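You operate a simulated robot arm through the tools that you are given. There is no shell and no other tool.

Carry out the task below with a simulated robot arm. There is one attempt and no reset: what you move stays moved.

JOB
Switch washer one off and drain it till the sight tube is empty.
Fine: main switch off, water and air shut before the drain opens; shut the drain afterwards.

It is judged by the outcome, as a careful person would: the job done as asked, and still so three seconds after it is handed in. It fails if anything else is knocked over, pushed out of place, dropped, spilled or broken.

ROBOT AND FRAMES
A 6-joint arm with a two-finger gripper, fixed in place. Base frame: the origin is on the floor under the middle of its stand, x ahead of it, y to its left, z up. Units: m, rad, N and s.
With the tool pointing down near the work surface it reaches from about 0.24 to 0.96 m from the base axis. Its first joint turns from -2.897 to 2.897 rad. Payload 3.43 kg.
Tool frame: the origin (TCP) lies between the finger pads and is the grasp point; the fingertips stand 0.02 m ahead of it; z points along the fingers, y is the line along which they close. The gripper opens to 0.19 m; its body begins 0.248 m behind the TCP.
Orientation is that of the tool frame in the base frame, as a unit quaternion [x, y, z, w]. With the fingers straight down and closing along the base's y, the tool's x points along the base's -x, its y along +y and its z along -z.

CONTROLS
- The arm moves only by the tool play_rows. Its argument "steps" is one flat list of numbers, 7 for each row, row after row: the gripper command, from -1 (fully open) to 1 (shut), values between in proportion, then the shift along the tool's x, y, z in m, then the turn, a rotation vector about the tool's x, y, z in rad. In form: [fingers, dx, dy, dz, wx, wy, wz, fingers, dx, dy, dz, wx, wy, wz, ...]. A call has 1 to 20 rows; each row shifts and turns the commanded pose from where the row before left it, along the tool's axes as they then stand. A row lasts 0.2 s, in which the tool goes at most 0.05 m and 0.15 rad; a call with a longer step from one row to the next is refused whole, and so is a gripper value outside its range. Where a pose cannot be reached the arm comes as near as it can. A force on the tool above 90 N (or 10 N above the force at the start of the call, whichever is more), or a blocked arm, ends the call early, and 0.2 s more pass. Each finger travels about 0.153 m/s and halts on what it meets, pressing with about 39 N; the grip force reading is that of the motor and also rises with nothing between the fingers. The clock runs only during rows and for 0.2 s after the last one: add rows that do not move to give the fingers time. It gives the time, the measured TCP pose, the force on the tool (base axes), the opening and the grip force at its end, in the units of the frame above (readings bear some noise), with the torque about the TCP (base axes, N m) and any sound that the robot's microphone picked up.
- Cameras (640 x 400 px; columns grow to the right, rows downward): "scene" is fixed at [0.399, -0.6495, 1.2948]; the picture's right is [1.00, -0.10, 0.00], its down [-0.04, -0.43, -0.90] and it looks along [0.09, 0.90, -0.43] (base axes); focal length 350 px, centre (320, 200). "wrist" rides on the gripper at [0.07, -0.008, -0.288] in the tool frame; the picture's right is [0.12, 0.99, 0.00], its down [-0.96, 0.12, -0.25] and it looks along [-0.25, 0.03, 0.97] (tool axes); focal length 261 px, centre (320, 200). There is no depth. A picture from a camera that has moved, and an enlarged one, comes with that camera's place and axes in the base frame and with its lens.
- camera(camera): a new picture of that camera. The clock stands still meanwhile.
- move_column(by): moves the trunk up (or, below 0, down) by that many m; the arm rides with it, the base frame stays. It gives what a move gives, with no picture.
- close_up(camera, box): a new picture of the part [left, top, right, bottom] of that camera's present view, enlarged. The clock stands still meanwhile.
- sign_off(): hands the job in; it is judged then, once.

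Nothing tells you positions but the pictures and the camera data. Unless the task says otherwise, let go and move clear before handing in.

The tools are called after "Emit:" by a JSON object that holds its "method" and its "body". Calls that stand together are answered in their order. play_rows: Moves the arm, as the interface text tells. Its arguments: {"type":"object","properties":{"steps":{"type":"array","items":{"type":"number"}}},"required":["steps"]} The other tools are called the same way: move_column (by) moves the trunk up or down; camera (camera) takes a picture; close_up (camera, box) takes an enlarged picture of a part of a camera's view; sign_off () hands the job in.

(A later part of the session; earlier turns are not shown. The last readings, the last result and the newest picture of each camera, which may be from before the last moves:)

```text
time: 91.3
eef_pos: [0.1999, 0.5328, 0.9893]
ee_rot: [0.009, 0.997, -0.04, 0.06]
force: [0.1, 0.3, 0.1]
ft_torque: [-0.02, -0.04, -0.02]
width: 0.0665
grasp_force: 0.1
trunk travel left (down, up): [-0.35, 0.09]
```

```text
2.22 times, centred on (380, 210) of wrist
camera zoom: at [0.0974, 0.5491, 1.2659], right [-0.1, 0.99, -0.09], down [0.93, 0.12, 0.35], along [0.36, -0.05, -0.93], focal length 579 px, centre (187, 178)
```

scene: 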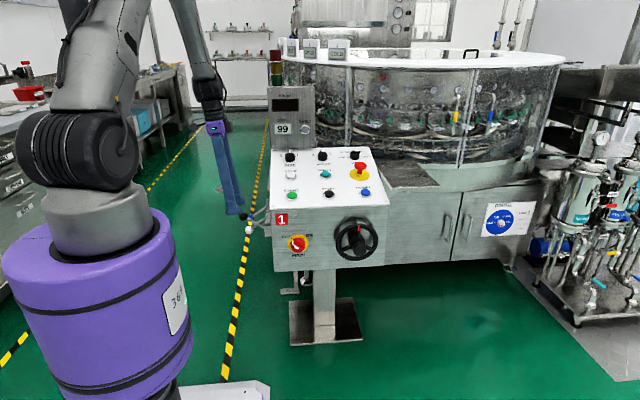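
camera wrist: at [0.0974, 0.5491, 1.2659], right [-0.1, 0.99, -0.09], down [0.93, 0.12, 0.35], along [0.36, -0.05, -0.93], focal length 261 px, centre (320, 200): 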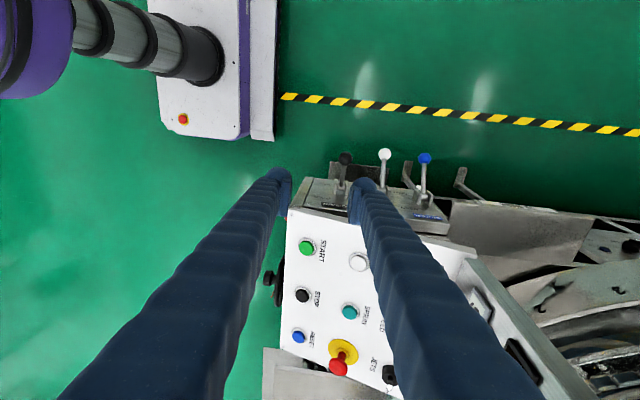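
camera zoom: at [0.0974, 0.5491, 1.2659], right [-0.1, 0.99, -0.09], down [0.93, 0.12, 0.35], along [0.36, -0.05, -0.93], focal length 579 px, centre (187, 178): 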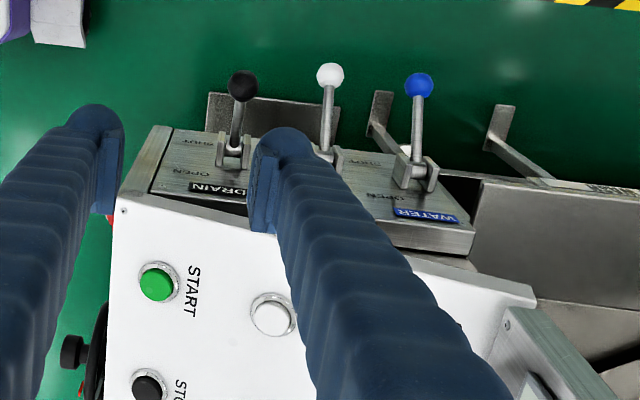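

Emit:
{"method": "play_rows", "body": {"steps": [0.3, -0.03, -0.012, 0, -0.04, 0.06, 0, 0.3, -0.045, -0.012, 0, -0.04, 0.06, 0, 0.3, -0.045, -0.012, 0, 0, 0, 0, 0.3, -0.045, -0.012, 0, 0, 0, 0, 0.3, -0.045, -0.012, 0, 0, 0, 0, 0.3, -0.045, -0.012, 0, 0, 0, 0, 0.3, -0.045, -0.012, 0, 0, 0, 0, 0.3, -0.045, -0.012, 0, 0, 0, 0, 0.3, -0.045, -0.012, 0, 0, 0, 0, 0.3, -0.045, -0.012, 0, 0, 0, 0, 0.3, -0.045, -0.012, 0, 0, 0, 0, 0.3, 0, 0, 0, 0, 0, 0]}}

Emit:
{"method": "camera", "body": {"camera": "wrist"}}

Emit:
{"method": "camera", "body": {"camera": "scene"}}

```text
time: 93.9
eef_pos: [0.6787, 0.3952, 0.999]
ee_rot: [0.007, 1.0, 0.003, 0.001]
force: [0.0, -0.5, 0.6]
ft_torque: [0.06, -0.04, -0.02]
width: 0.0666
grasp_force: 0.2
trunk travel left (down, up): [-0.35, 0.09]
```

```text
taken
camera wrist: at [0.6092, 0.3871, 1.2847], right [-0.1, 0.99, 0.0], down [0.96, 0.1, 0.25], along [0.25, 0.03, -0.97], focal length 261 px, centre (320, 200)
```

wrist: 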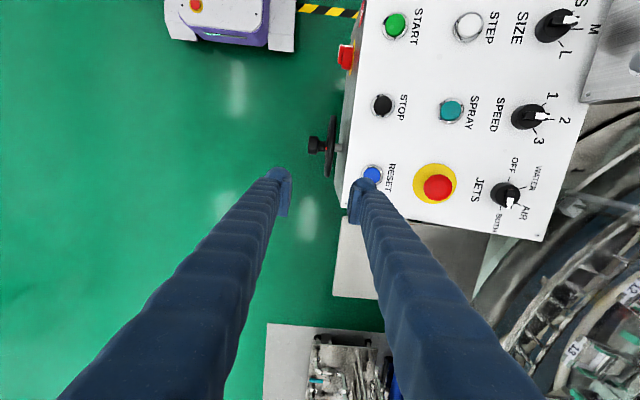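

```text
taken
```

scene: 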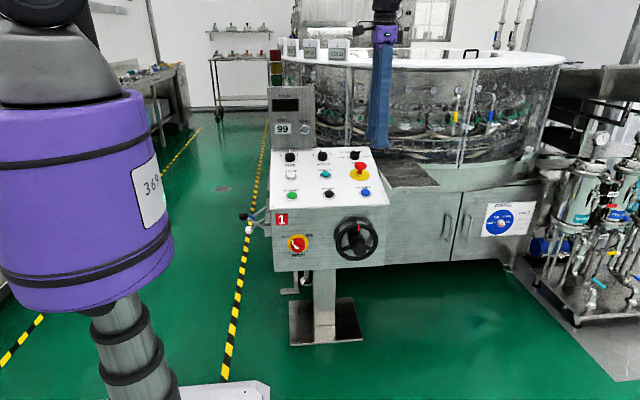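

From above, the console's right wall isn't visible. I move further right and lower in front of the cabinet, tilting the camera toward it.

Emit:
{"method": "play_rows", "body": {"steps": [0.3, -0.04, -0.03, 0.02, 0, 0, 0, 0.3, -0.04, -0.03, 0.02, 0, 0, 0, 0.3, -0.04, -0.03, 0.02, 0, 0, 0, 0.3, 0, 0, 0.045, -0.14, 0, 0, 0.3, 0, 0, 0.03, -0.14, 0, 0, 0.3, 0, 0, 0.02, -0.14, 0, 0, 0.3, 0, 0, 0, -0.14, 0, 0, 0.3, 0, 0, 0, -0.14, 0, 0, 0.3, 0, 0, 0, -0.14, 0, 0, 0.3, 0, 0, 0, 0, 0, 0]}}

Emit:
{"method": "camera", "body": {"camera": "wrist"}}

```text
refused: row 1 steps farther than a row can; nothing moved
```

```text
taken
camera wrist: at [0.6092, 0.3871, 1.2847], right [-0.1, 0.99, 0.0], down [0.96, 0.1, 0.25], along [0.25, 0.03, -0.97], focal length 261 px, centre (320, 200)
```

wrist: 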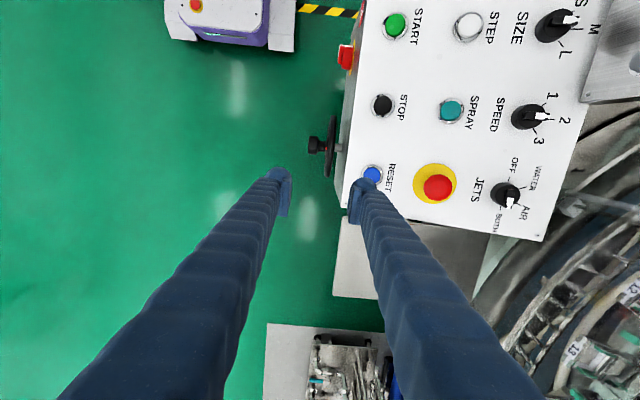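

The step was slightly too long and was refused; I repeat it with shorter steps.

Emit:
{"method": "play_rows", "body": {"steps": [0.3, -0.035, -0.025, 0.015, 0, 0, 0, 0.3, -0.035, -0.025, 0.015, 0, 0, 0, 0.3, -0.035, -0.025, 0.015, 0, 0, 0, 0.3, -0.015, -0.015, 0.03, 0, 0, 0, 0.3, 0, 0, 0.04, -0.14, 0, 0, 0.3, 0, 0, 0.03, -0.14, 0, 0, 0.3, 0, 0, 0.02, -0.14, 0, 0, 0.3, 0, 0, 0, -0.14, 0, 0, 0.3, 0, 0, 0, -0.14, 0, 0, 0.3, 0, 0, 0, -0.14, 0, 0, 0.3, 0, 0, 0, 0, 0, 0]}}

Emit:
{"method": "camera", "body": {"camera": "wrist"}}

```text
time: 96.3
eef_pos: [0.7971, 0.3135, 0.8352]
ee_rot: [0.007, 0.912, 0.411, 0.003]
force: [-0.9, -0.3, 0.2]
ft_torque: [0.04, -0.01, 0.02]
width: 0.0664
grasp_force: 0.0
trunk travel left (down, up): [-0.35, 0.09]
```

```text
taken
camera wrist: at [0.7248, 0.0937, 1.0183], right [-0.11, 0.66, 0.74], down [0.96, -0.12, 0.25], along [0.26, 0.74, -0.62], focal length 261 px, centre (320, 200)
```

wrist: 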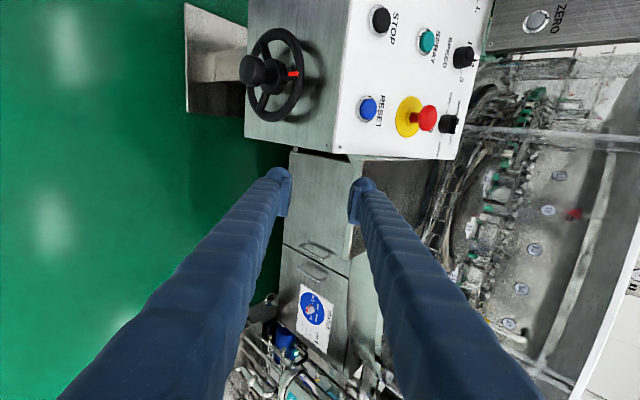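

Emit:
{"method": "play_rows", "body": {"steps": [0.3, 0, 0, 0, 0, 0, -0.149, 0.3, 0, 0, 0, 0, 0, -0.149, 0.3, 0, 0, 0, 0, 0, -0.149, 0.3, 0, 0, 0, 0, 0, -0.149, 0.3, 0, 0, 0, 0, 0, -0.149, 0.3, 0, 0, 0, 0, 0, -0.149, 0.3, 0, 0, 0, 0, 0, -0.149, 0.3, 0, 0, 0, 0, 0, -0.149, 0.3, 0, 0, 0, 0, 0, -0.149, 0.3, 0, 0, 0, 0, 0, -0.149, 0.3, 0, 0, 0, 0, 0, -0.149, 0.3, 0, 0, 0, 0, 0, -0.149, 0.3, 0, 0, 0, 0, 0, -0.149, 0.3, 0, 0, 0, 0, 0, -0.149, 0.3, 0, 0, 0, 0, 0, -0.149, 0.3, 0, 0, 0, 0, 0, -0.149, 0.3, 0, 0, 0, 0, 0, -0.149, 0.3, 0, 0, 0, 0, 0, -0.149, 0.3, 0, 0, 0, 0, 0, -0.149, 0.3, 0, 0, 0, 0, 0, 0]}}

Emit:
{"method": "camera", "body": {"camera": "wrist"}}

```text
time: 100.5
eef_pos: [1.0047, 0.3439, 0.8451]
ee_rot: [0.9, -0.146, -0.062, -0.405]
force: [2.0, 0.5, 0.5]
ft_torque: [-0.04, 0.04, 0.08]
width: 0.0663
grasp_force: 0.0
out of reach, approached as far as the arm can: row 14, 15, 16, 17, 18, 19
trunk travel left (down, up): [-0.35, 0.09]
```

```text
taken
camera wrist: at [1.073, 0.1199, 1.0248], right [-0.2, -0.65, -0.73], down [-0.95, -0.05, 0.3], along [-0.24, 0.76, -0.61], focal length 261 px, centre (320, 200)
```

wrist: 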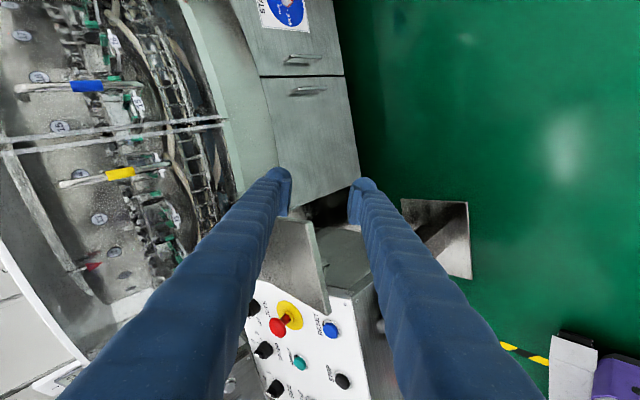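

The arm drifted further right than asked, but this gives a good view of the console's right side. I enlarge it.

Emit:
{"method": "close_up", "body": {"camera": "wrist", "box": [240, 150, 440, 340]}}

Emit:
{"method": "camera", "body": {"camera": "scene"}}

```text
2.11 times, centred on (340, 245) of wrist
camera zoom: at [1.073, 0.1199, 1.0248], right [-0.2, -0.65, -0.73], down [-0.95, -0.05, 0.3], along [-0.24, 0.76, -0.61], focal length 549 px, centre (278, 105)
```

zoom: 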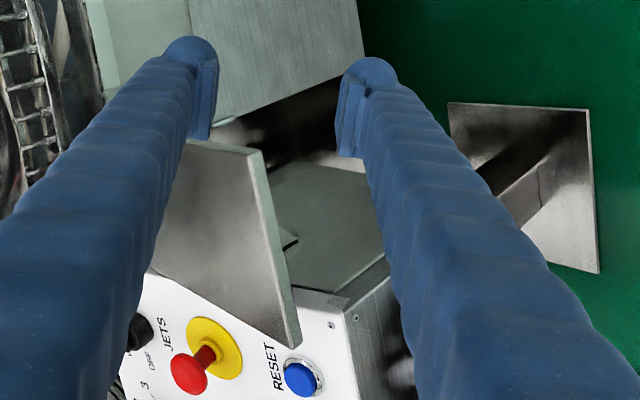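

```text
taken
```

scene: 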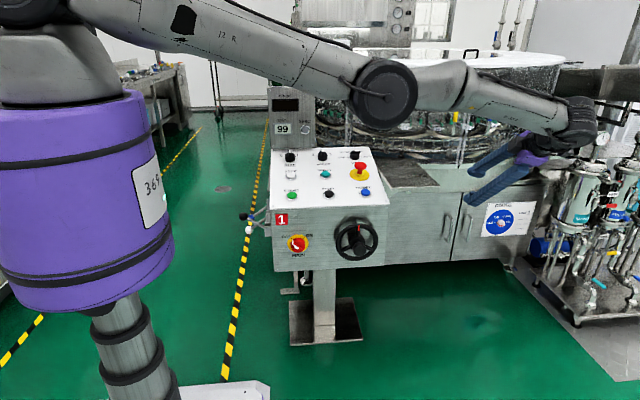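

The console's right wall is plain, no tube on it. I open the fingers to unblock the view and look again at the cabinet and tank front from here.

Emit:
{"method": "play_rows", "body": {"steps": [-1, 0, 0, 0, 0, 0, 0, -1, 0, 0, 0, 0, 0, 0, -1, 0, 0, 0, 0, 0, 0]}}

Emit:
{"method": "camera", "body": {"camera": "wrist"}}

Emit:
{"method": "close_up", "body": {"camera": "wrist", "box": [230, 0, 430, 160]}}

Emit:
{"method": "close_up", "body": {"camera": "wrist", "box": [0, 0, 240, 200]}}

Emit:
{"method": "close_up", "body": {"camera": "wrist", "box": [220, 160, 420, 320]}}

```text
time: 101.3
eef_pos: [1.0028, 0.3444, 0.8458]
ee_rot: [0.9, -0.147, -0.062, -0.406]
force: [0.0, -0.1, -0.8]
ft_torque: [0.03, -0.02, 0.01]
width: 0.1902
grasp_force: 0.2
trunk travel left (down, up): [-0.35, 0.09]
```

```text
taken
camera wrist: at [1.0734, 0.1197, 1.0251], right [-0.2, -0.65, -0.73], down [-0.95, -0.05, 0.3], along [-0.24, 0.76, -0.61], focal length 261 px, centre (320, 200)
```

wrist: 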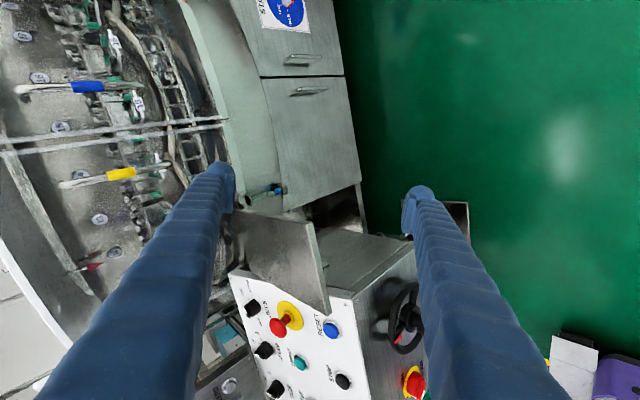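

```text
2.50 times, centred on (330, 80) of wrist
camera zoom: at [1.0734, 0.1197, 1.0251], right [-0.2, -0.65, -0.73], down [-0.95, -0.05, 0.3], along [-0.24, 0.76, -0.61], focal length 652 px, centre (295, 500)
```

zoom: 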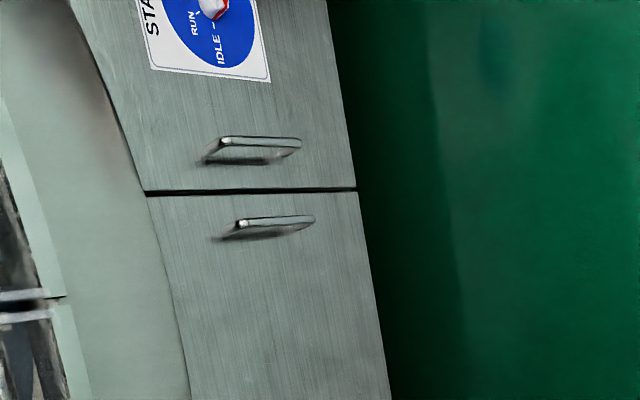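

```text
2.00 times, centred on (120, 100) of wrist
camera zoom: at [1.0734, 0.1197, 1.0251], right [-0.2, -0.65, -0.73], down [-0.95, -0.05, 0.3], along [-0.24, 0.76, -0.61], focal length 521 px, centre (720, 400)
```

zoom: 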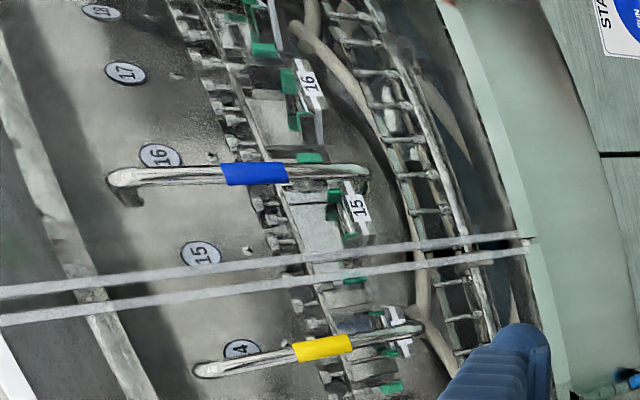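

```text
2.50 times, centred on (320, 240) of wrist
camera zoom: at [1.0734, 0.1197, 1.0251], right [-0.2, -0.65, -0.73], down [-0.95, -0.05, 0.3], along [-0.24, 0.76, -0.61], focal length 652 px, centre (320, 100)
```

zoom: 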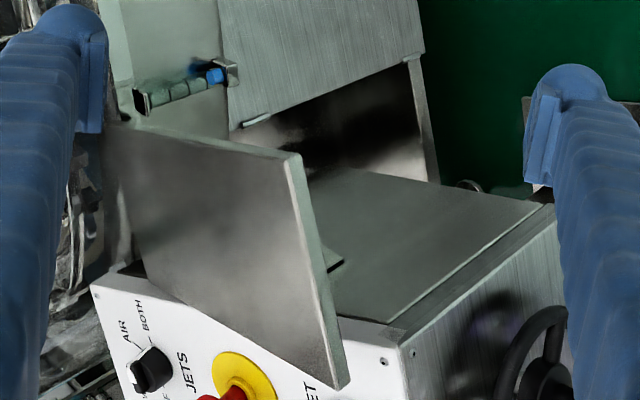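

Found it: a small glass sight tube on the tank's lower skirt, behind the side shelf, with some blue liquid left at its lower end. I enlarge it.

Emit:
{"method": "close_up", "body": {"camera": "wrist", "box": [240, 170, 310, 215]}}

Emit:
{"method": "play_rows", "body": {"steps": [-1, 0, 0, 0, 0, 0, 0, -1, 0, 0, 0, 0, 0, 0, -1, 0, 0, 0, 0, 0, 0, -1, 0, 0, 0, 0, 0, 0, -1, 0, 0, 0, 0, 0, 0]}}

Emit:
{"method": "close_up", "body": {"camera": "wrist", "box": [240, 170, 310, 215]}}

```text
8.89 times, centred on (275, 192) of wrist
camera zoom: at [1.0734, 0.1197, 1.0251], right [-0.2, -0.65, -0.73], down [-0.95, -0.05, 0.3], along [-0.24, 0.76, -0.61], focal length 2317 px, centre (720, 267)
```

zoom: 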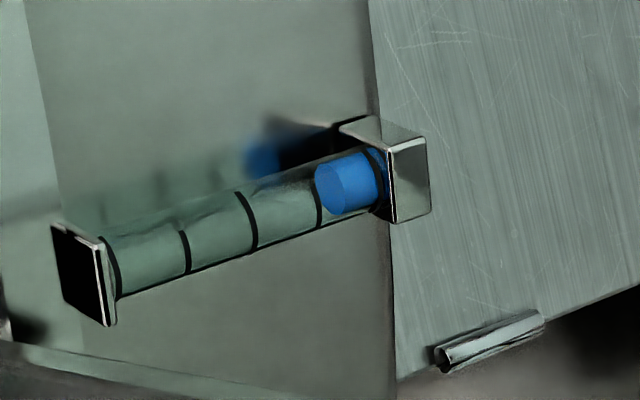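

```text
time: 102.5
eef_pos: [1.0033, 0.3448, 0.8461]
ee_rot: [0.9, -0.146, -0.062, -0.406]
force: [0.4, -0.3, -0.7]
ft_torque: [-0.02, 0.02, -0.01]
width: 0.1902
grasp_force: 0.1
trunk travel left (down, up): [-0.35, 0.09]
```

```text
8.89 times, centred on (275, 192) of wrist
camera zoom: at [1.0733, 0.1197, 1.0253], right [-0.2, -0.65, -0.73], down [-0.95, -0.05, 0.3], along [-0.24, 0.76, -0.61], focal length 2317 px, centre (720, 267)
```

zoom: 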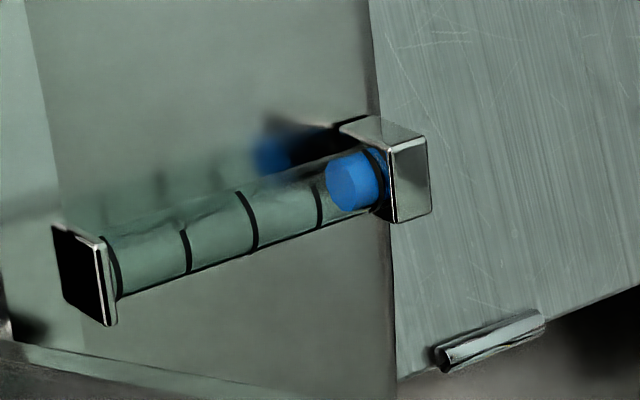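

The level is dropping steadily as I watch. I wait here a few seconds and check again.

Emit:
{"method": "play_rows", "body": {"steps": [-1, 0, 0, 0, 0, 0, 0, -1, 0, 0, 0, 0, 0, 0, -1, 0, 0, 0, 0, 0, 0, -1, 0, 0, 0, 0, 0, 0, -1, 0, 0, 0, 0, 0, 0, -1, 0, 0, 0, 0, 0, 0, -1, 0, 0, 0, 0, 0, 0, -1, 0, 0, 0, 0, 0, 0, -1, 0, 0, 0, 0, 0, 0, -1, 0, 0, 0, 0, 0, 0, -1, 0, 0, 0, 0, 0, 0, -1, 0, 0, 0, 0, 0, 0, -1, 0, 0, 0, 0, 0, 0, -1, 0, 0, 0, 0, 0, 0, -1, 0, 0, 0, 0, 0, 0, -1, 0, 0, 0, 0, 0, 0, -1, 0, 0, 0, 0, 0, 0, -1, 0, 0, 0, 0, 0, 0, -1, 0, 0, 0, 0, 0, 0, -1, 0, 0, 0, 0, 0, 0]}}

Emit:
{"method": "close_up", "body": {"camera": "wrist", "box": [240, 170, 310, 215]}}

Emit:
{"method": "play_rows", "body": {"steps": [-1, 0, 0, 0, 0, 0, 0, -1, 0, 0, 0, 0, 0, 0, -1, 0, 0, 0, 0, 0, 0, -1, 0, 0, 0, 0, 0, 0, -1, 0, 0, 0, 0, 0, 0, -1, 0, 0, 0, 0, 0, 0, -1, 0, 0, 0, 0, 0, 0, -1, 0, 0, 0, 0, 0, 0, -1, 0, 0, 0, 0, 0, 0, -1, 0, 0, 0, 0, 0, 0, -1, 0, 0, 0, 0, 0, 0, -1, 0, 0, 0, 0, 0, 0, -1, 0, 0, 0, 0, 0, 0, -1, 0, 0, 0, 0, 0, 0, -1, 0, 0, 0, 0, 0, 0, -1, 0, 0, 0, 0, 0, 0, -1, 0, 0, 0, 0, 0, 0, -1, 0, 0, 0, 0, 0, 0, -1, 0, 0, 0, 0, 0, 0, -1, 0, 0, 0, 0, 0, 0]}}

Emit:
{"method": "close_up", "body": {"camera": "wrist", "box": [240, 170, 310, 215]}}

```text
time: 106.7
eef_pos: [1.0045, 0.3448, 0.8458]
ee_rot: [0.9, -0.146, -0.062, -0.406]
force: [-0.3, 0.8, 0.4]
ft_torque: [-0.01, -0.03, -0.01]
width: 0.1899
grasp_force: 0.0
trunk travel left (down, up): [-0.35, 0.09]
```

```text
8.89 times, centred on (275, 192) of wrist
camera zoom: at [1.0733, 0.1197, 1.0254], right [-0.2, -0.65, -0.73], down [-0.95, -0.05, 0.3], along [-0.24, 0.76, -0.61], focal length 2317 px, centre (720, 267)
```

zoom: 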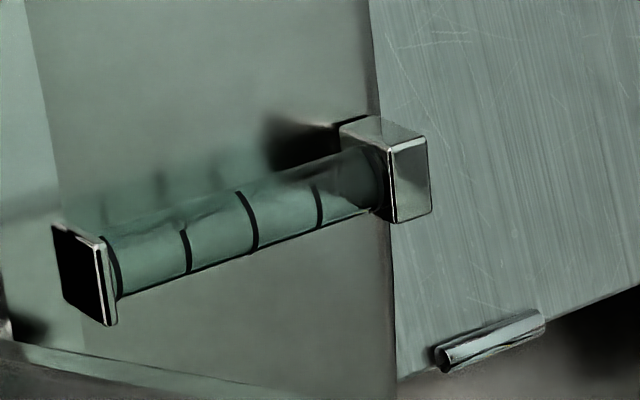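

```text
time: 110.9
eef_pos: [1.0043, 0.3449, 0.8456]
ee_rot: [0.9, -0.146, -0.062, -0.406]
force: [0.4, 0.0, 0.7]
ft_torque: [-0.01, 0.01, 0.03]
width: 0.19
grasp_force: 0.1
trunk travel left (down, up): [-0.35, 0.09]
```

```text
8.89 times, centred on (275, 192) of wrist
camera zoom: at [1.0733, 0.1197, 1.0254], right [-0.2, -0.65, -0.73], down [-0.95, -0.05, 0.3], along [-0.24, 0.76, -0.61], focal length 2317 px, centre (720, 267)
```

zoom: 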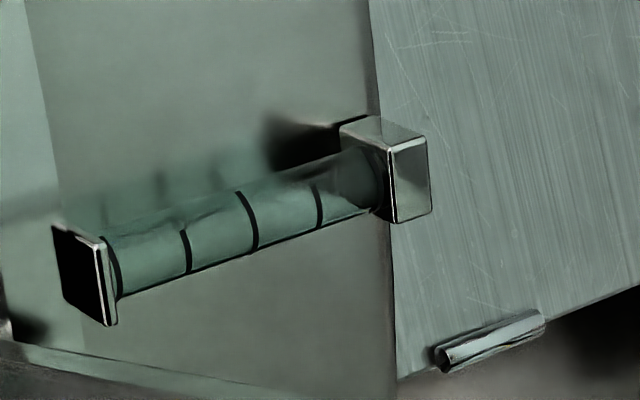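

The sight tube is empty and stays empty. Now I go back the same way to shut the drain: first unwind the wrist and come in toward the robot.

Emit:
{"method": "play_rows", "body": {"steps": [0.3, 0, 0, 0, 0, 0, 0.149, 0.3, 0, 0, 0, 0, 0, 0.149, 0.3, 0, 0, 0, 0, 0, 0.149, 0.3, 0, 0, 0, 0, 0, 0.149, 0.3, 0, 0, 0, 0, 0, 0.149, 0.3, 0, 0, 0, 0, 0, 0.149, 0.3, 0, 0, 0, 0, 0, 0]}}

```text
time: 112.5
eef_pos: [1.005, 0.3457, 0.8452]
ee_rot: [0.748, -0.522, -0.231, -0.339]
force: [-0.1, 0.2, 0.2]
ft_torque: [0.01, 0.0, 0.02]
width: 0.0668
grasp_force: 0.1
trunk travel left (down, up): [-0.35, 0.09]
```

Emit:
{"method": "play_rows", "body": {"steps": [0.3, -0.0146, 0.0394, 0, 0, 0, 0, 0.3, -0.0146, 0.0394, 0, 0, 0, 0, 0.3, -0.0146, 0.0394, 0, 0, 0, 0, 0.3, -0.0146, 0.0394, 0, 0, 0, 0, 0.3, -0.0146, 0.0394, 0, 0, 0, 0, 0.3, 0, 0, 0, 0, 0, 0.149, 0.3, 0, 0, 0, 0, 0, 0.149, 0.3, 0, 0, 0, 0, 0, 0.149, 0.3, 0, 0, 0, 0, 0, 0.149, 0.3, 0, 0, 0, 0, 0, 0.149, 0.3, 0, 0, 0, 0, 0, 0.149, 0.3, 0, 0, 0, 0, 0, 0.149, 0.3, 0, 0, 0, 0, 0, 0.149, 0.3, 0, 0, 0, 0, 0, 0.149, 0.3, 0, 0, 0, 0, 0, 0.149, 0.3, 0, 0, 0, 0, 0, 0.149, 0.3, 0, 0, 0, 0, 0, 0.149, 0.3, 0, 0, 0, 0, 0, 0.149, 0.3, 0, 0, 0, 0, 0, 0]}}

```text
time: 116.5
eef_pos: [1.0016, 0.3453, 0.8282]
ee_rot: [0.008, 0.912, 0.409, 0.002]
force: [0.1, 0.4, 0.5]
ft_torque: [-0.02, -0.01, 0.0]
width: 0.0666
grasp_force: 0.1
out of reach, approached as far as the arm can: row 1, 2, 3, 4, 5
trunk travel left (down, up): [-0.35, 0.09]
```

Emit:
{"method": "play_rows", "body": {"steps": [0.3, 0.04, 0, 0, 0, 0, 0, 0.3, 0.04, 0, 0, 0, 0, 0, 0.3, 0.04, 0, 0, 0, 0, 0, 0.3, 0.04, 0, 0, 0, 0, 0, 0.3, 0.04, 0, 0, 0, 0, 0, 0.3, 0, 0, 0, 0, 0, 0]}}

Emit:
{"method": "camera", "body": {"camera": "scene"}}

```text
time: 117.9
eef_pos: [0.9949, 0.3466, 0.8154]
ee_rot: [0.006, 0.912, 0.41, 0.001]
force: [-0.3, -0.4, 0.3]
ft_torque: [-0.01, -0.02, 0.0]
width: 0.0668
grasp_force: 0.0
out of reach, approached as far as the arm can: row 1, 2, 3, 4, 5
trunk travel left (down, up): [-0.35, 0.09]
```

```text
taken
```

scene: 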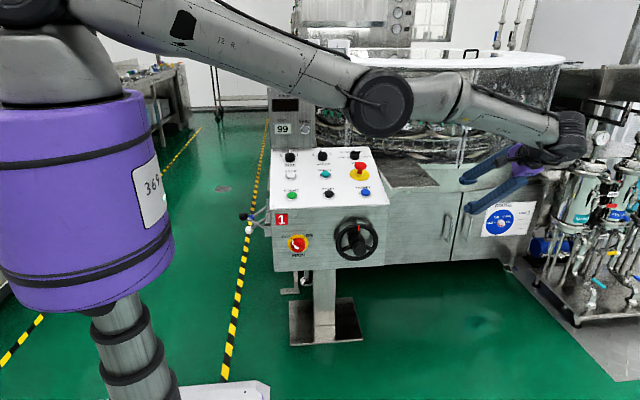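

The solver seems stuck in this stretched posture. I turn the tool back to pointing down first and then try to come in.

Emit:
{"method": "play_rows", "body": {"steps": [0.3, 0, 0, 0, 0.14, 0, 0, 0.3, 0, 0, 0, 0.14, 0, 0, 0.3, 0, 0, 0, 0.14, 0, 0, 0.3, 0, 0, 0, 0.14, 0, 0, 0.3, 0, 0, 0, 0.14, 0, 0, 0.3, 0, 0, 0, 0.14, 0, 0, 0.3, 0, 0, 0, 0, 0, 0]}}

Emit:
{"method": "camera", "body": {"camera": "scene"}}

```text
time: 119.5
eef_pos: [0.9781, 0.3403, 0.8132]
ee_rot: [0.008, 0.999, 0.036, 0.001]
force: [-0.7, 0.7, -0.5]
ft_torque: [-0.26, -0.03, 0.01]
width: 0.0667
grasp_force: 0.1
out of reach, approached as far as the arm can: row 1, 4, 5, 6
trunk travel left (down, up): [-0.35, 0.09]
```

```text
taken
```

scene: 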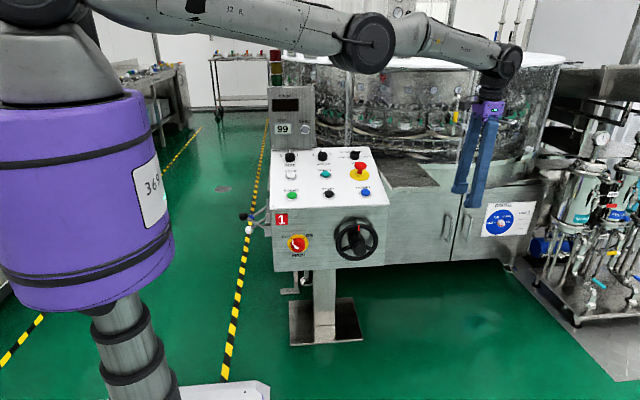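

Emit:
{"method": "play_rows", "body": {"steps": [0.3, 0.04, 0, -0.01, 0, 0, 0, 0.3, 0.04, 0, -0.015, 0, 0, 0, 0.3, 0.04, 0, -0.015, 0, 0, 0, 0.3, 0.04, 0, -0.02, 0, 0, 0, 0.3, 0.04, 0, -0.02, 0, 0, 0, 0.3, 0.04, 0, -0.02, 0, 0, 0, 0.3, 0, 0, 0, 0, 0, 0]}}

Emit:
{"method": "camera", "body": {"camera": "scene"}}

```text
time: 121.1
eef_pos: [0.9571, 0.3943, 0.8875]
ee_rot: [0.008, 0.999, 0.035, -0.004]
force: [0.4, -0.6, 0.6]
ft_torque: [-0.02, 0.0, 0.01]
width: 0.0665
grasp_force: 0.1
out of reach, approached as far as the arm can: row 1, 2, 3, 4, 5, 6
trunk travel left (down, up): [-0.35, 0.09]
```

```text
taken
```

scene: 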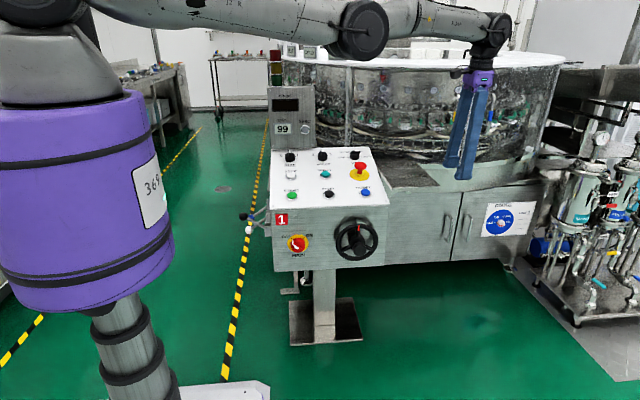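

Emit:
{"method": "close_up", "body": {"camera": "scene", "box": [0, 0, 540, 200]}}

Emit:
{"method": "camera", "body": {"camera": "wrist"}}

```text
1.19 times, centred on (270, 100) of scene
camera zoom: at [0.399, -0.6495, 1.2948], right [1.0, -0.1, 0.0], down [-0.04, -0.43, -0.9], along [0.09, 0.9, -0.43], focal length 415 px, centre (379, 318)
```

zoom: 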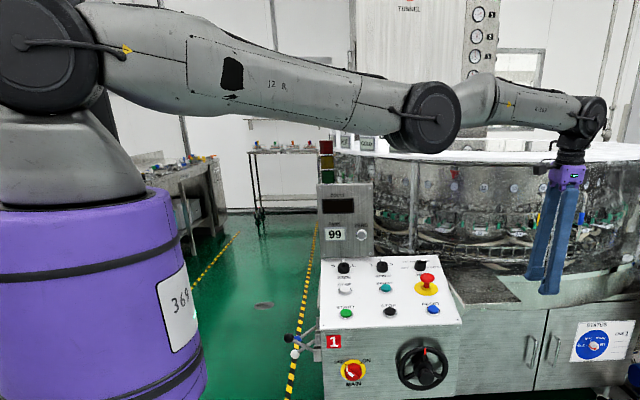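

```text
taken
camera wrist: at [0.8922, 0.367, 1.1734], right [-0.1, 0.99, 0.07], down [0.97, 0.08, 0.24], along [0.24, 0.09, -0.97], focal length 261 px, centre (320, 200)
```

wrist: 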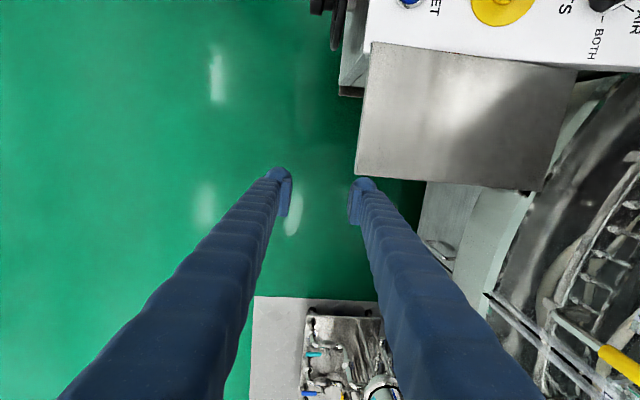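

The arm is fully stretched (straight elbow), which is why it won't come in. I command a downward and inward move, which should bend the elbow again; the space below is free.

Emit:
{"method": "play_rows", "body": {"steps": [0.3, 0.02, -0.012, 0.04, 0, 0, 0, 0.3, 0.02, -0.012, 0.04, 0, 0, 0, 0.3, 0.02, -0.012, 0.04, 0, 0, 0, 0.3, 0.03, -0.01, 0.03, 0, 0, 0, 0.3, 0.04, 0, 0.01, 0, 0, 0, 0.3, 0.04, 0, 0, 0, 0, 0, 0.3, 0, 0, 0, 0, 0, 0]}}

Emit:
{"method": "camera", "body": {"camera": "scene"}}

```text
time: 121.9
eef_pos: [0.9567, 0.3908, 0.788]
ee_rot: [0.008, 0.999, 0.039, 0.007]
force: [-0.5, -0.3, -3.2]
ft_torque: [0.09, -0.19, -0.04]
width: 0.0669
grasp_force: 0.0
out of reach, approached as far as the arm can: row 1, 2, 3
trunk travel left (down, up): [-0.35, 0.09]
stopped in row 3: the force on the tool passed its limit at 117 N (the readings are from after the stop); the commanded pose is now the measured one
```

```text
taken
```

scene: 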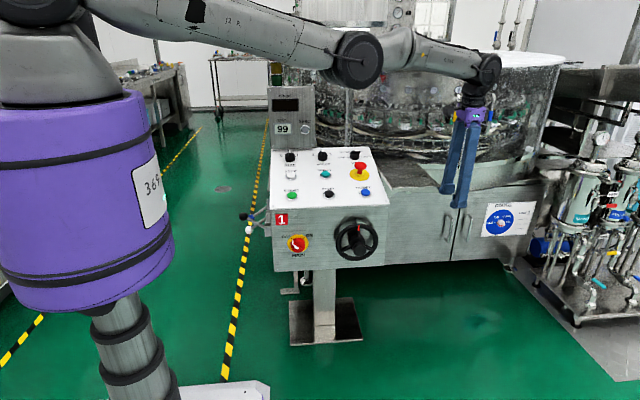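

Something stopped the descent, probably the right finger touching the side shelf's edge. I check closely before moving on.

Emit:
{"method": "camera", "body": {"camera": "wrist"}}

Emit:
{"method": "close_up", "body": {"camera": "scene", "box": [370, 120, 530, 260]}}

Emit:
{"method": "close_up", "body": {"camera": "wrist", "box": [240, 20, 480, 220]}}

```text
taken
camera wrist: at [0.8853, 0.3597, 1.0722], right [-0.1, 0.99, 0.08], down [0.96, 0.08, 0.27], along [0.26, 0.1, -0.96], focal length 261 px, centre (320, 200)
```

wrist: 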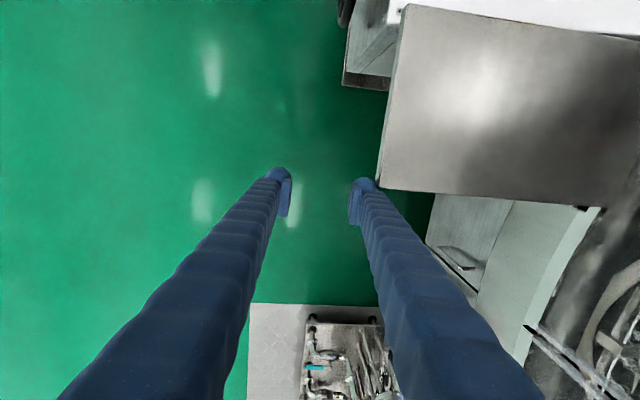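

```text
2.86 times, centred on (450, 190) of scene
camera zoom: at [0.399, -0.6495, 1.2948], right [1.0, -0.1, 0.0], down [-0.04, -0.43, -0.9], along [0.09, 0.9, -0.43], focal length 1001 px, centre (-51, 229)
```

zoom: 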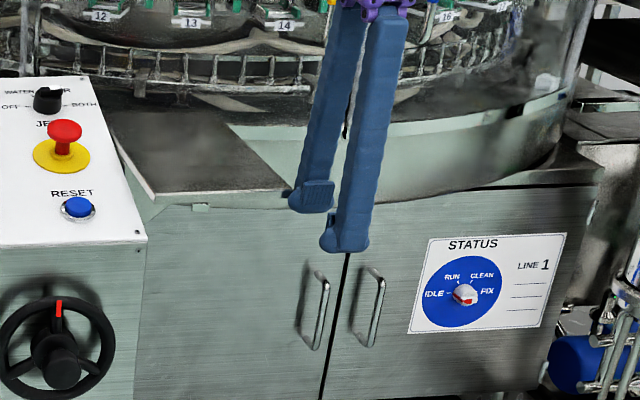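

```text
2.00 times, centred on (360, 120) of wrist
camera zoom: at [0.8853, 0.3597, 1.0722], right [-0.1, 0.99, 0.08], down [0.96, 0.08, 0.27], along [0.26, 0.1, -0.96], focal length 521 px, centre (240, 360)
```

zoom: 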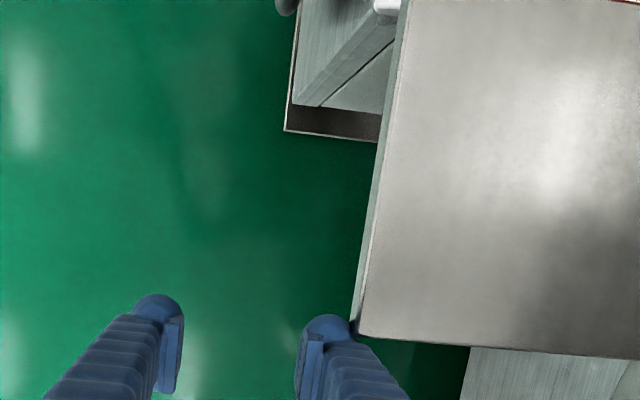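

The shelf is unmoved; a finger had just touched its corner. I swing away from it toward the open floor first, then go down and inward.

Emit:
{"method": "play_rows", "body": {"steps": [0.3, -0.01, -0.035, -0.005, 0, 0, 0, 0.3, -0.012, -0.04, 0, 0, 0, 0, 0.3, -0.012, -0.04, 0, 0, 0, 0, 0.3, -0.01, -0.04, 0, 0, 0, 0, 0.3, 0, 0, 0, 0, 0, 0]}}

```text
time: 123.1
eef_pos: [1.0025, 0.2339, 0.7813]
ee_rot: [0.008, 0.999, 0.041, 0.007]
force: [0.4, -0.7, 0.6]
ft_torque: [0.15, 0.02, -0.02]
width: 0.0667
grasp_force: 0.1
out of reach, approached as far as the arm can: row 1
trunk travel left (down, up): [-0.35, 0.09]
```

Emit:
{"method": "play_rows", "body": {"steps": [0.3, 0.01, 0, 0.045, 0, 0, 0, 0.3, 0.01, 0, 0.045, 0, 0, 0, 0.3, 0.015, 0, 0.045, 0, 0, 0, 0.3, 0.02, 0, 0.045, 0, 0, 0, 0.3, 0.03, 0, 0.02, 0, 0, 0, 0.3, 0.04, 0, 0, 0, 0, 0, 0.3, 0.04, 0, 0, 0, 0, 0, 0.3, 0, 0, 0, 0, 0, 0]}}

Emit:
{"method": "camera", "body": {"camera": "scene"}}

```text
time: 124.9
eef_pos: [0.9394, 0.255, 0.5865]
ee_rot: [0.008, 0.999, 0.04, 0.006]
force: [-0.1, -0.1, -0.7]
ft_torque: [0.02, 0.0, 0.01]
width: 0.0668
grasp_force: 0.1
out of reach, approached as far as the arm can: row 5, 6, 7
trunk travel left (down, up): [-0.35, 0.09]
```

```text
taken
```

scene: 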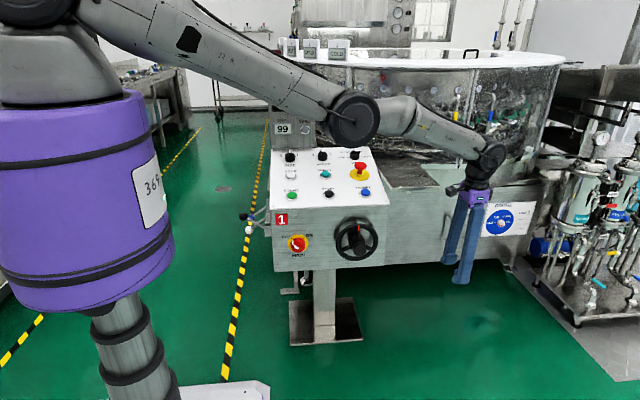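

The elbow still doesn't bend; I suspect the wrist flipped to another branch while I was turning it for the view. I swing to open floor, away from the machine, before trying to unwind it.

Emit:
{"method": "play_rows", "body": {"steps": [0.3, -0.012, -0.042, -0.015, 0, 0, 0, 0.3, -0.01, -0.042, -0.015, 0, 0, 0, 0.3, -0.008, -0.042, -0.015, 0, 0, 0, 0.3, -0.006, -0.042, -0.015, 0, 0, 0, 0.3, -0.004, -0.042, -0.015, 0, 0, 0, 0.3, 0, -0.042, -0.015, 0, 0, 0, 0.3, 0, -0.042, -0.015, 0, 0, 0, 0.3, 0, -0.042, -0.015, 0, 0, 0, 0.3, 0, -0.042, -0.015, 0, 0, 0, 0.3, 0, 0, 0, 0, 0, 0]}}

Emit:
{"method": "camera", "body": {"camera": "scene"}}

```text
time: 127.1
eef_pos: [0.9863, -0.1312, 0.683]
ee_rot: [0.009, 0.999, 0.041, 0.007]
force: [0.4, -1.0, 0.7]
ft_torque: [0.09, -0.02, -0.03]
width: 0.0665
grasp_force: 0.0
out of reach, approached as far as the arm can: row 1, 3, 5, 6, 7
trunk travel left (down, up): [-0.35, 0.09]
```

```text
taken
```

scene: 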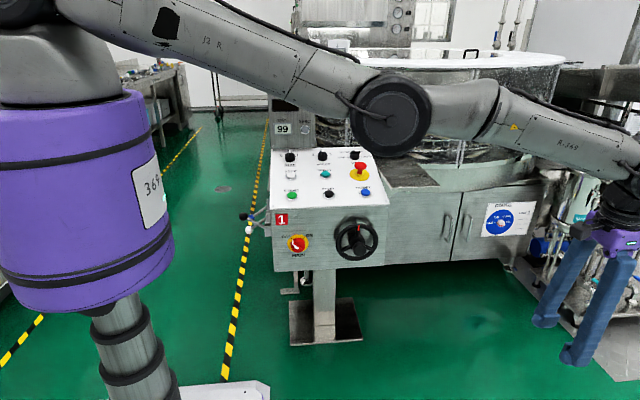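

I'm now over open floor. I probe in small steps which motions the arm can follow here.

Emit:
{"method": "play_rows", "body": {"steps": [0.3, -0.04, 0, 0, 0, 0, 0, 0.3, -0.04, 0, 0, 0, 0, 0, 0.3, 0, 0, 0, 0, 0, 0]}}

Emit:
{"method": "play_rows", "body": {"steps": [0.3, 0.01, 0, 0.03, 0, 0, 0, 0.3, 0.01, 0, 0.03, 0, 0, 0, 0.3, 0, 0, 0, 0, 0, 0]}}

Emit:
{"method": "play_rows", "body": {"steps": [0.3, 0, 0, 0, 0, -0.14, 0, 0.3, 0, 0, 0, 0, -0.14, 0, 0.3, 0, 0, 0, 0, -0.14, 0, 0.3, 0, 0, 0, 0, 0, 0]}}

```text
time: 127.9
eef_pos: [0.9925, -0.1291, 0.6888]
ee_rot: [0.009, 0.999, 0.041, 0.007]
force: [0.4, -1.3, 0.1]
ft_torque: [0.0, 0.02, 0.0]
width: 0.0666
grasp_force: 0.0
out of reach, approached as far as the arm can: row 1, 2
trunk travel left (down, up): [-0.35, 0.09]
```

```text
time: 128.7
eef_pos: [0.9721, -0.1224, 0.6299]
ee_rot: [0.009, 0.999, 0.04, 0.007]
force: [0.2, 0.1, 0.5]
ft_torque: [-0.02, 0.01, -0.03]
width: 0.0666
grasp_force: 0.0
trunk travel left (down, up): [-0.35, 0.09]
```

```text
time: 129.7
eef_pos: [0.9745, -0.1178, 0.6305]
ee_rot: [0.014, 0.98, 0.045, 0.193]
force: [0.4, 1.2, -0.2]
ft_torque: [-0.01, 0.01, -0.02]
width: 0.0664
grasp_force: 0.1
out of reach, approached as far as the arm can: row 3
trunk travel left (down, up): [-0.35, 0.09]
```

Emit:
{"method": "play_rows", "body": {"steps": [0.3, 0.037, 0, -0.015, 0, 0, 0, 0.3, 0.037, 0, -0.015, 0, 0, 0, 0.3, 0.037, 0, -0.015, 0, 0, 0, 0.3, 0, 0, 0, 0, 0, 0]}}

Emit:
{"method": "camera", "body": {"camera": "scene"}}

```text
time: 130.7
eef_pos: [0.855, -0.1151, 0.6247]
ee_rot: [0.013, 0.976, 0.039, 0.214]
force: [0.7, -0.5, 0.2]
ft_torque: [0.11, 0.04, 0.04]
width: 0.0667
grasp_force: 0.1
trunk travel left (down, up): [-0.35, 0.09]
```

```text
taken
```

scene: 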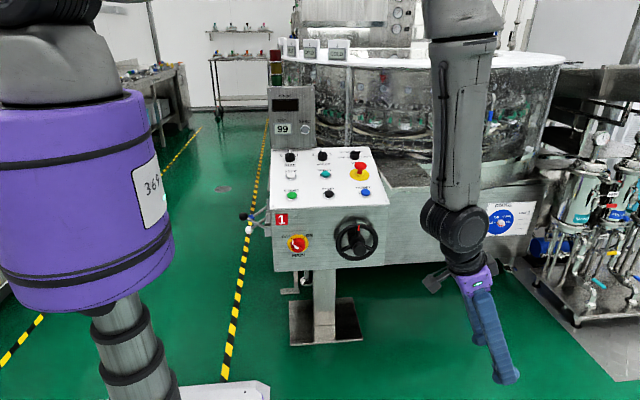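

The arm is back in its normal bent-elbow posture. I straighten the tool to vertical, rise above panel height and swing back toward the console.

Emit:
{"method": "play_rows", "body": {"steps": [0.3, 0, 0, 0, 0, 0.14, 0, 0.3, 0, 0, 0, 0, 0.14, 0, 0.3, 0, 0, 0, 0, 0.14, 0, 0.3, 0.025, 0, -0.04, 0, 0, 0, 0.3, 0.025, 0, -0.04, 0, 0, 0, 0.3, 0.025, 0, -0.04, 0, 0, 0, 0.3, 0.025, 0, -0.04, 0, 0, 0, 0.3, 0.025, 0, -0.04, 0, 0, 0, 0.3, 0.025, 0, -0.04, 0, 0, 0, 0.3, 0.025, 0, -0.04, 0, 0, 0, 0.3, 0.025, 0, -0.04, 0, 0, 0, 0.3, 0, 0, 0, 0, 0, 0]}}

Emit:
{"method": "camera", "body": {"camera": "scene"}}

```text
time: 133.3
eef_pos: [0.577, -0.1215, 0.8674]
ee_rot: [0.008, 0.985, 0.075, 0.153]
force: [-0.3, 0.7, -0.4]
ft_torque: [0.03, 0.03, 0.02]
width: 0.0666
grasp_force: 0.1
out of reach, approached as far as the arm can: row 1, 2, 3
trunk travel left (down, up): [-0.35, 0.09]
```

```text
taken
```

scene: 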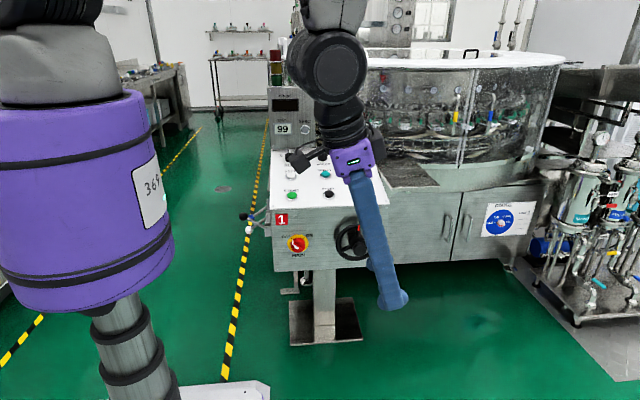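

Emit:
{"method": "play_rows", "body": {"steps": [0.3, 0, 0.04, -0.015, 0.025, 0.05, 0, 0.3, 0, 0.04, -0.015, 0.025, 0.05, 0, 0.3, 0, 0.04, -0.015, 0.025, 0.05, 0, 0.3, 0, 0.04, -0.015, 0.025, 0.05, 0, 0.3, 0, 0.04, -0.015, 0.025, 0.05, 0, 0.3, 0, 0.04, -0.015, 0.025, 0.05, 0, 0.3, 0, 0.045, 0, 0, 0, 0, 0.3, 0, 0.045, 0, 0, 0, 0, 0.3, 0, 0.045, 0, 0, 0, 0, 0.3, 0, 0.045, 0, 0, 0, 0, 0.3, 0, 0.045, 0, 0, 0, 0, 0.3, 0, 0, 0, 0, 0, 0]}}

Emit:
{"method": "camera", "body": {"camera": "scene"}}

```text
time: 135.9
eef_pos: [0.5647, 0.3174, 0.9737]
ee_rot: [0.009, 1.0, 0.002, 0.003]
force: [-0.7, 0.3, 0.1]
ft_torque: [-0.05, -0.04, 0.0]
width: 0.0664
grasp_force: 0.1
out of reach, approached as far as the arm can: row 5
trunk travel left (down, up): [-0.35, 0.09]
```

```text
taken
```

scene: 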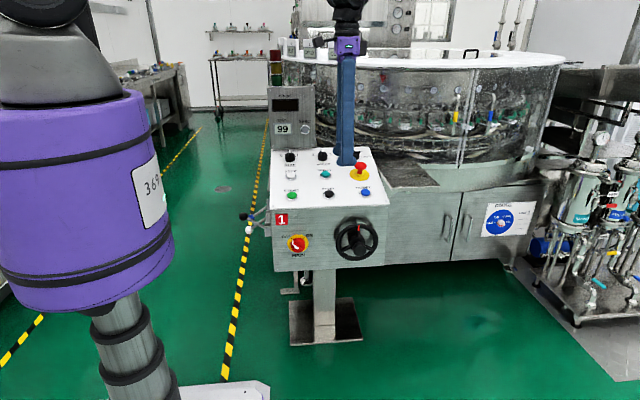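

Back to a vertical tool. I continue over the front-left corner to above the drain lever.

Emit:
{"method": "play_rows", "body": {"steps": [0.3, 0.04, 0.025, 0, 0, 0, 0, 0.3, 0.04, 0.025, 0, 0, 0, 0, 0.3, 0.04, 0.025, 0, 0, 0, 0, 0.3, 0.04, 0.025, 0, 0, 0, 0, 0.3, 0.04, 0.028, 0, 0, 0, 0, 0.3, 0.04, 0.028, 0, 0, 0, 0, 0.3, 0.04, 0.028, 0, 0, 0, 0, 0.3, 0.04, 0.03, 0, 0, 0, 0, 0.3, 0.037, 0.03, 0, 0, 0, 0, 0.3, 0, 0, 0, 0, -0.136, 0, 0.3, 0, 0, 0, 0, 0, 0]}}

Emit:
{"method": "camera", "body": {"camera": "wrist"}}

Emit:
{"method": "camera", "body": {"camera": "scene"}}

```text
time: 138.3
eef_pos: [0.2133, 0.572, 0.971]
ee_rot: [0.009, 0.997, 0.002, 0.073]
force: [0.7, 0.3, -0.3]
ft_torque: [0.02, 0.07, 0.03]
width: 0.0665
grasp_force: 0.0
trunk travel left (down, up): [-0.35, 0.09]
```

```text
taken
camera wrist: at [0.1042, 0.5641, 1.2446], right [-0.1, 0.99, -0.01], down [0.92, 0.1, 0.38], along [0.38, 0.03, -0.92], focal length 261 px, centre (320, 200)
```

wrist: 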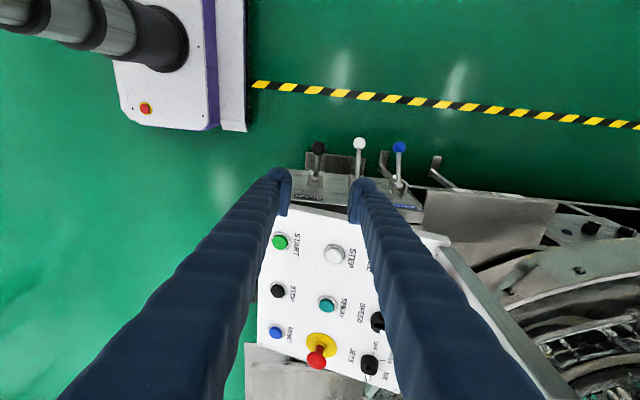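

```text
taken
```

scene: 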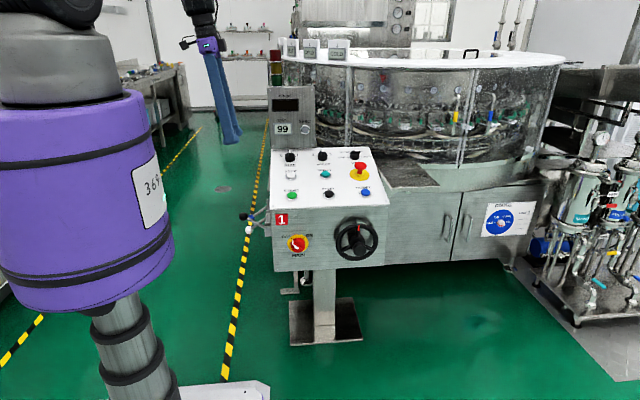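

Emit:
{"method": "play_rows", "body": {"steps": [0.3, 0, -0.006, 0.01, 0, 0, 0, 0.3, 0, 0, 0, 0, 0, 0]}}

Emit:
{"method": "move_column", "body": {"by": -0.22}}

Emit:
{"method": "camera", "body": {"camera": "wrist"}}

Emit:
{"method": "close_up", "body": {"camera": "wrist", "box": [240, 110, 400, 230]}}

Emit:
{"method": "close_up", "body": {"camera": "scene", "box": [190, 140, 310, 270]}}

```text
time: 138.9
eef_pos: [0.2129, 0.5644, 0.9612]
ee_rot: [0.008, 0.997, 0.001, 0.072]
force: [-0.8, 0.1, 0.2]
ft_torque: [-0.02, -0.03, 0.02]
width: 0.0663
grasp_force: 0.1
trunk travel left (down, up): [-0.35, 0.09]
```

```text
time: 141.2
eef_pos: [0.2137, 0.564, 0.7413]
ee_rot: [0.008, 0.997, 0.003, 0.072]
force: [-0.8, 0.1, 0.7]
ft_torque: [0.01, 0.01, 0.03]
width: 0.0666
grasp_force: 0.1
trunk travel left (down, up): [-0.13, 0.31]
```

```text
taken
camera wrist: at [0.1048, 0.5572, 1.0147], right [-0.1, 0.99, -0.01], down [0.92, 0.1, 0.38], along [0.38, 0.03, -0.92], focal length 261 px, centre (320, 200)
```

wrist: 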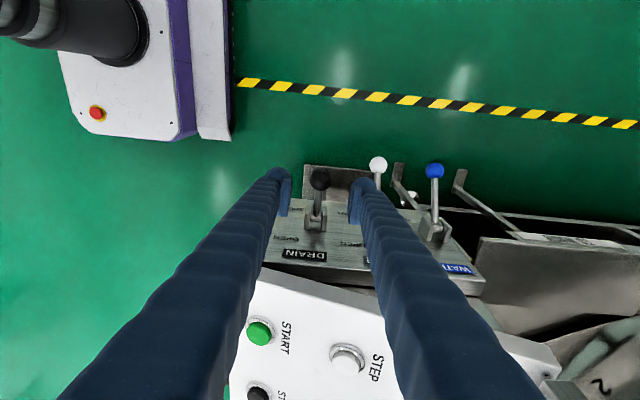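

```text
3.33 times, centred on (320, 170) of wrist
camera zoom: at [0.1048, 0.5572, 1.0147], right [-0.1, 0.99, -0.01], down [0.92, 0.1, 0.38], along [0.38, 0.03, -0.92], focal length 869 px, centre (320, 300)
```

zoom: 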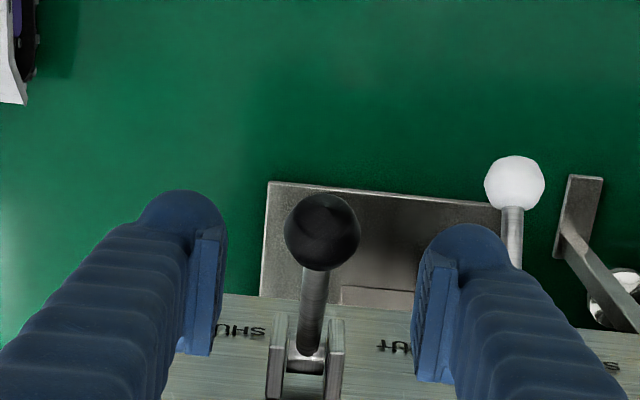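

```text
3.08 times, centred on (250, 205) of scene
camera zoom: at [0.399, -0.6495, 1.2948], right [1.0, -0.1, 0.0], down [-0.04, -0.43, -0.9], along [0.09, 0.9, -0.43], focal length 1078 px, centre (535, 185)
```

zoom: 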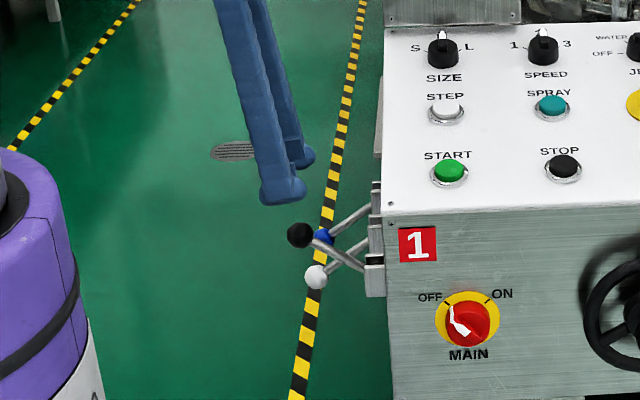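

Only a few millimetres off. I correct, lower the trunk 5 cm more for reach, then the last bit with the arm.

Emit:
{"method": "play_rows", "body": {"steps": [0.3, 0.005, 0.002, 0, 0, 0, 0, 0.3, 0, 0, 0, 0, 0, 0]}}

Emit:
{"method": "move_column", "body": {"by": -0.05}}

Emit:
{"method": "play_rows", "body": {"steps": [0.3, 0, 0, 0.017, 0, 0, 0, 0.3, 0, 0, 0.017, 0, 0, 0, 0.3, 0, 0, 0, 0, 0, 0]}}

Emit:
{"method": "close_up", "body": {"camera": "wrist", "box": [240, 110, 400, 230]}}

```text
time: 141.8
eef_pos: [0.2088, 0.567, 0.7394]
ee_rot: [0.008, 0.997, 0.002, 0.072]
force: [-0.4, -0.5, 0.7]
ft_torque: [-0.02, -0.05, 0.02]
width: 0.0664
grasp_force: 0.0
trunk travel left (down, up): [-0.13, 0.31]
```

```text
time: 142.8
eef_pos: [0.2088, 0.5664, 0.6895]
ee_rot: [0.008, 0.997, 0.002, 0.072]
force: [-0.6, 0.2, 0.0]
ft_torque: [0.03, 0.0, -0.02]
width: 0.0664
grasp_force: 0.2
trunk travel left (down, up): [-0.08, 0.36]
```

```text
time: 143.6
eef_pos: [0.2124, 0.5664, 0.655]
ee_rot: [0.009, 0.997, 0.001, 0.072]
force: [-0.3, -0.4, -1.3]
ft_torque: [-0.04, 0.01, 0.03]
width: 0.0666
grasp_force: 0.2
trunk travel left (down, up): [-0.08, 0.36]
```

```text
3.33 times, centred on (320, 170) of wrist
camera zoom: at [0.1033, 0.5596, 0.9288], right [-0.1, 0.99, -0.01], down [0.92, 0.1, 0.38], along [0.38, 0.03, -0.92], focal length 869 px, centre (320, 300)
```

zoom: 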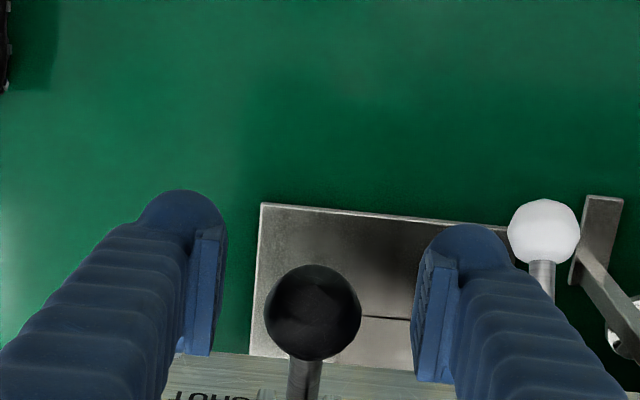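

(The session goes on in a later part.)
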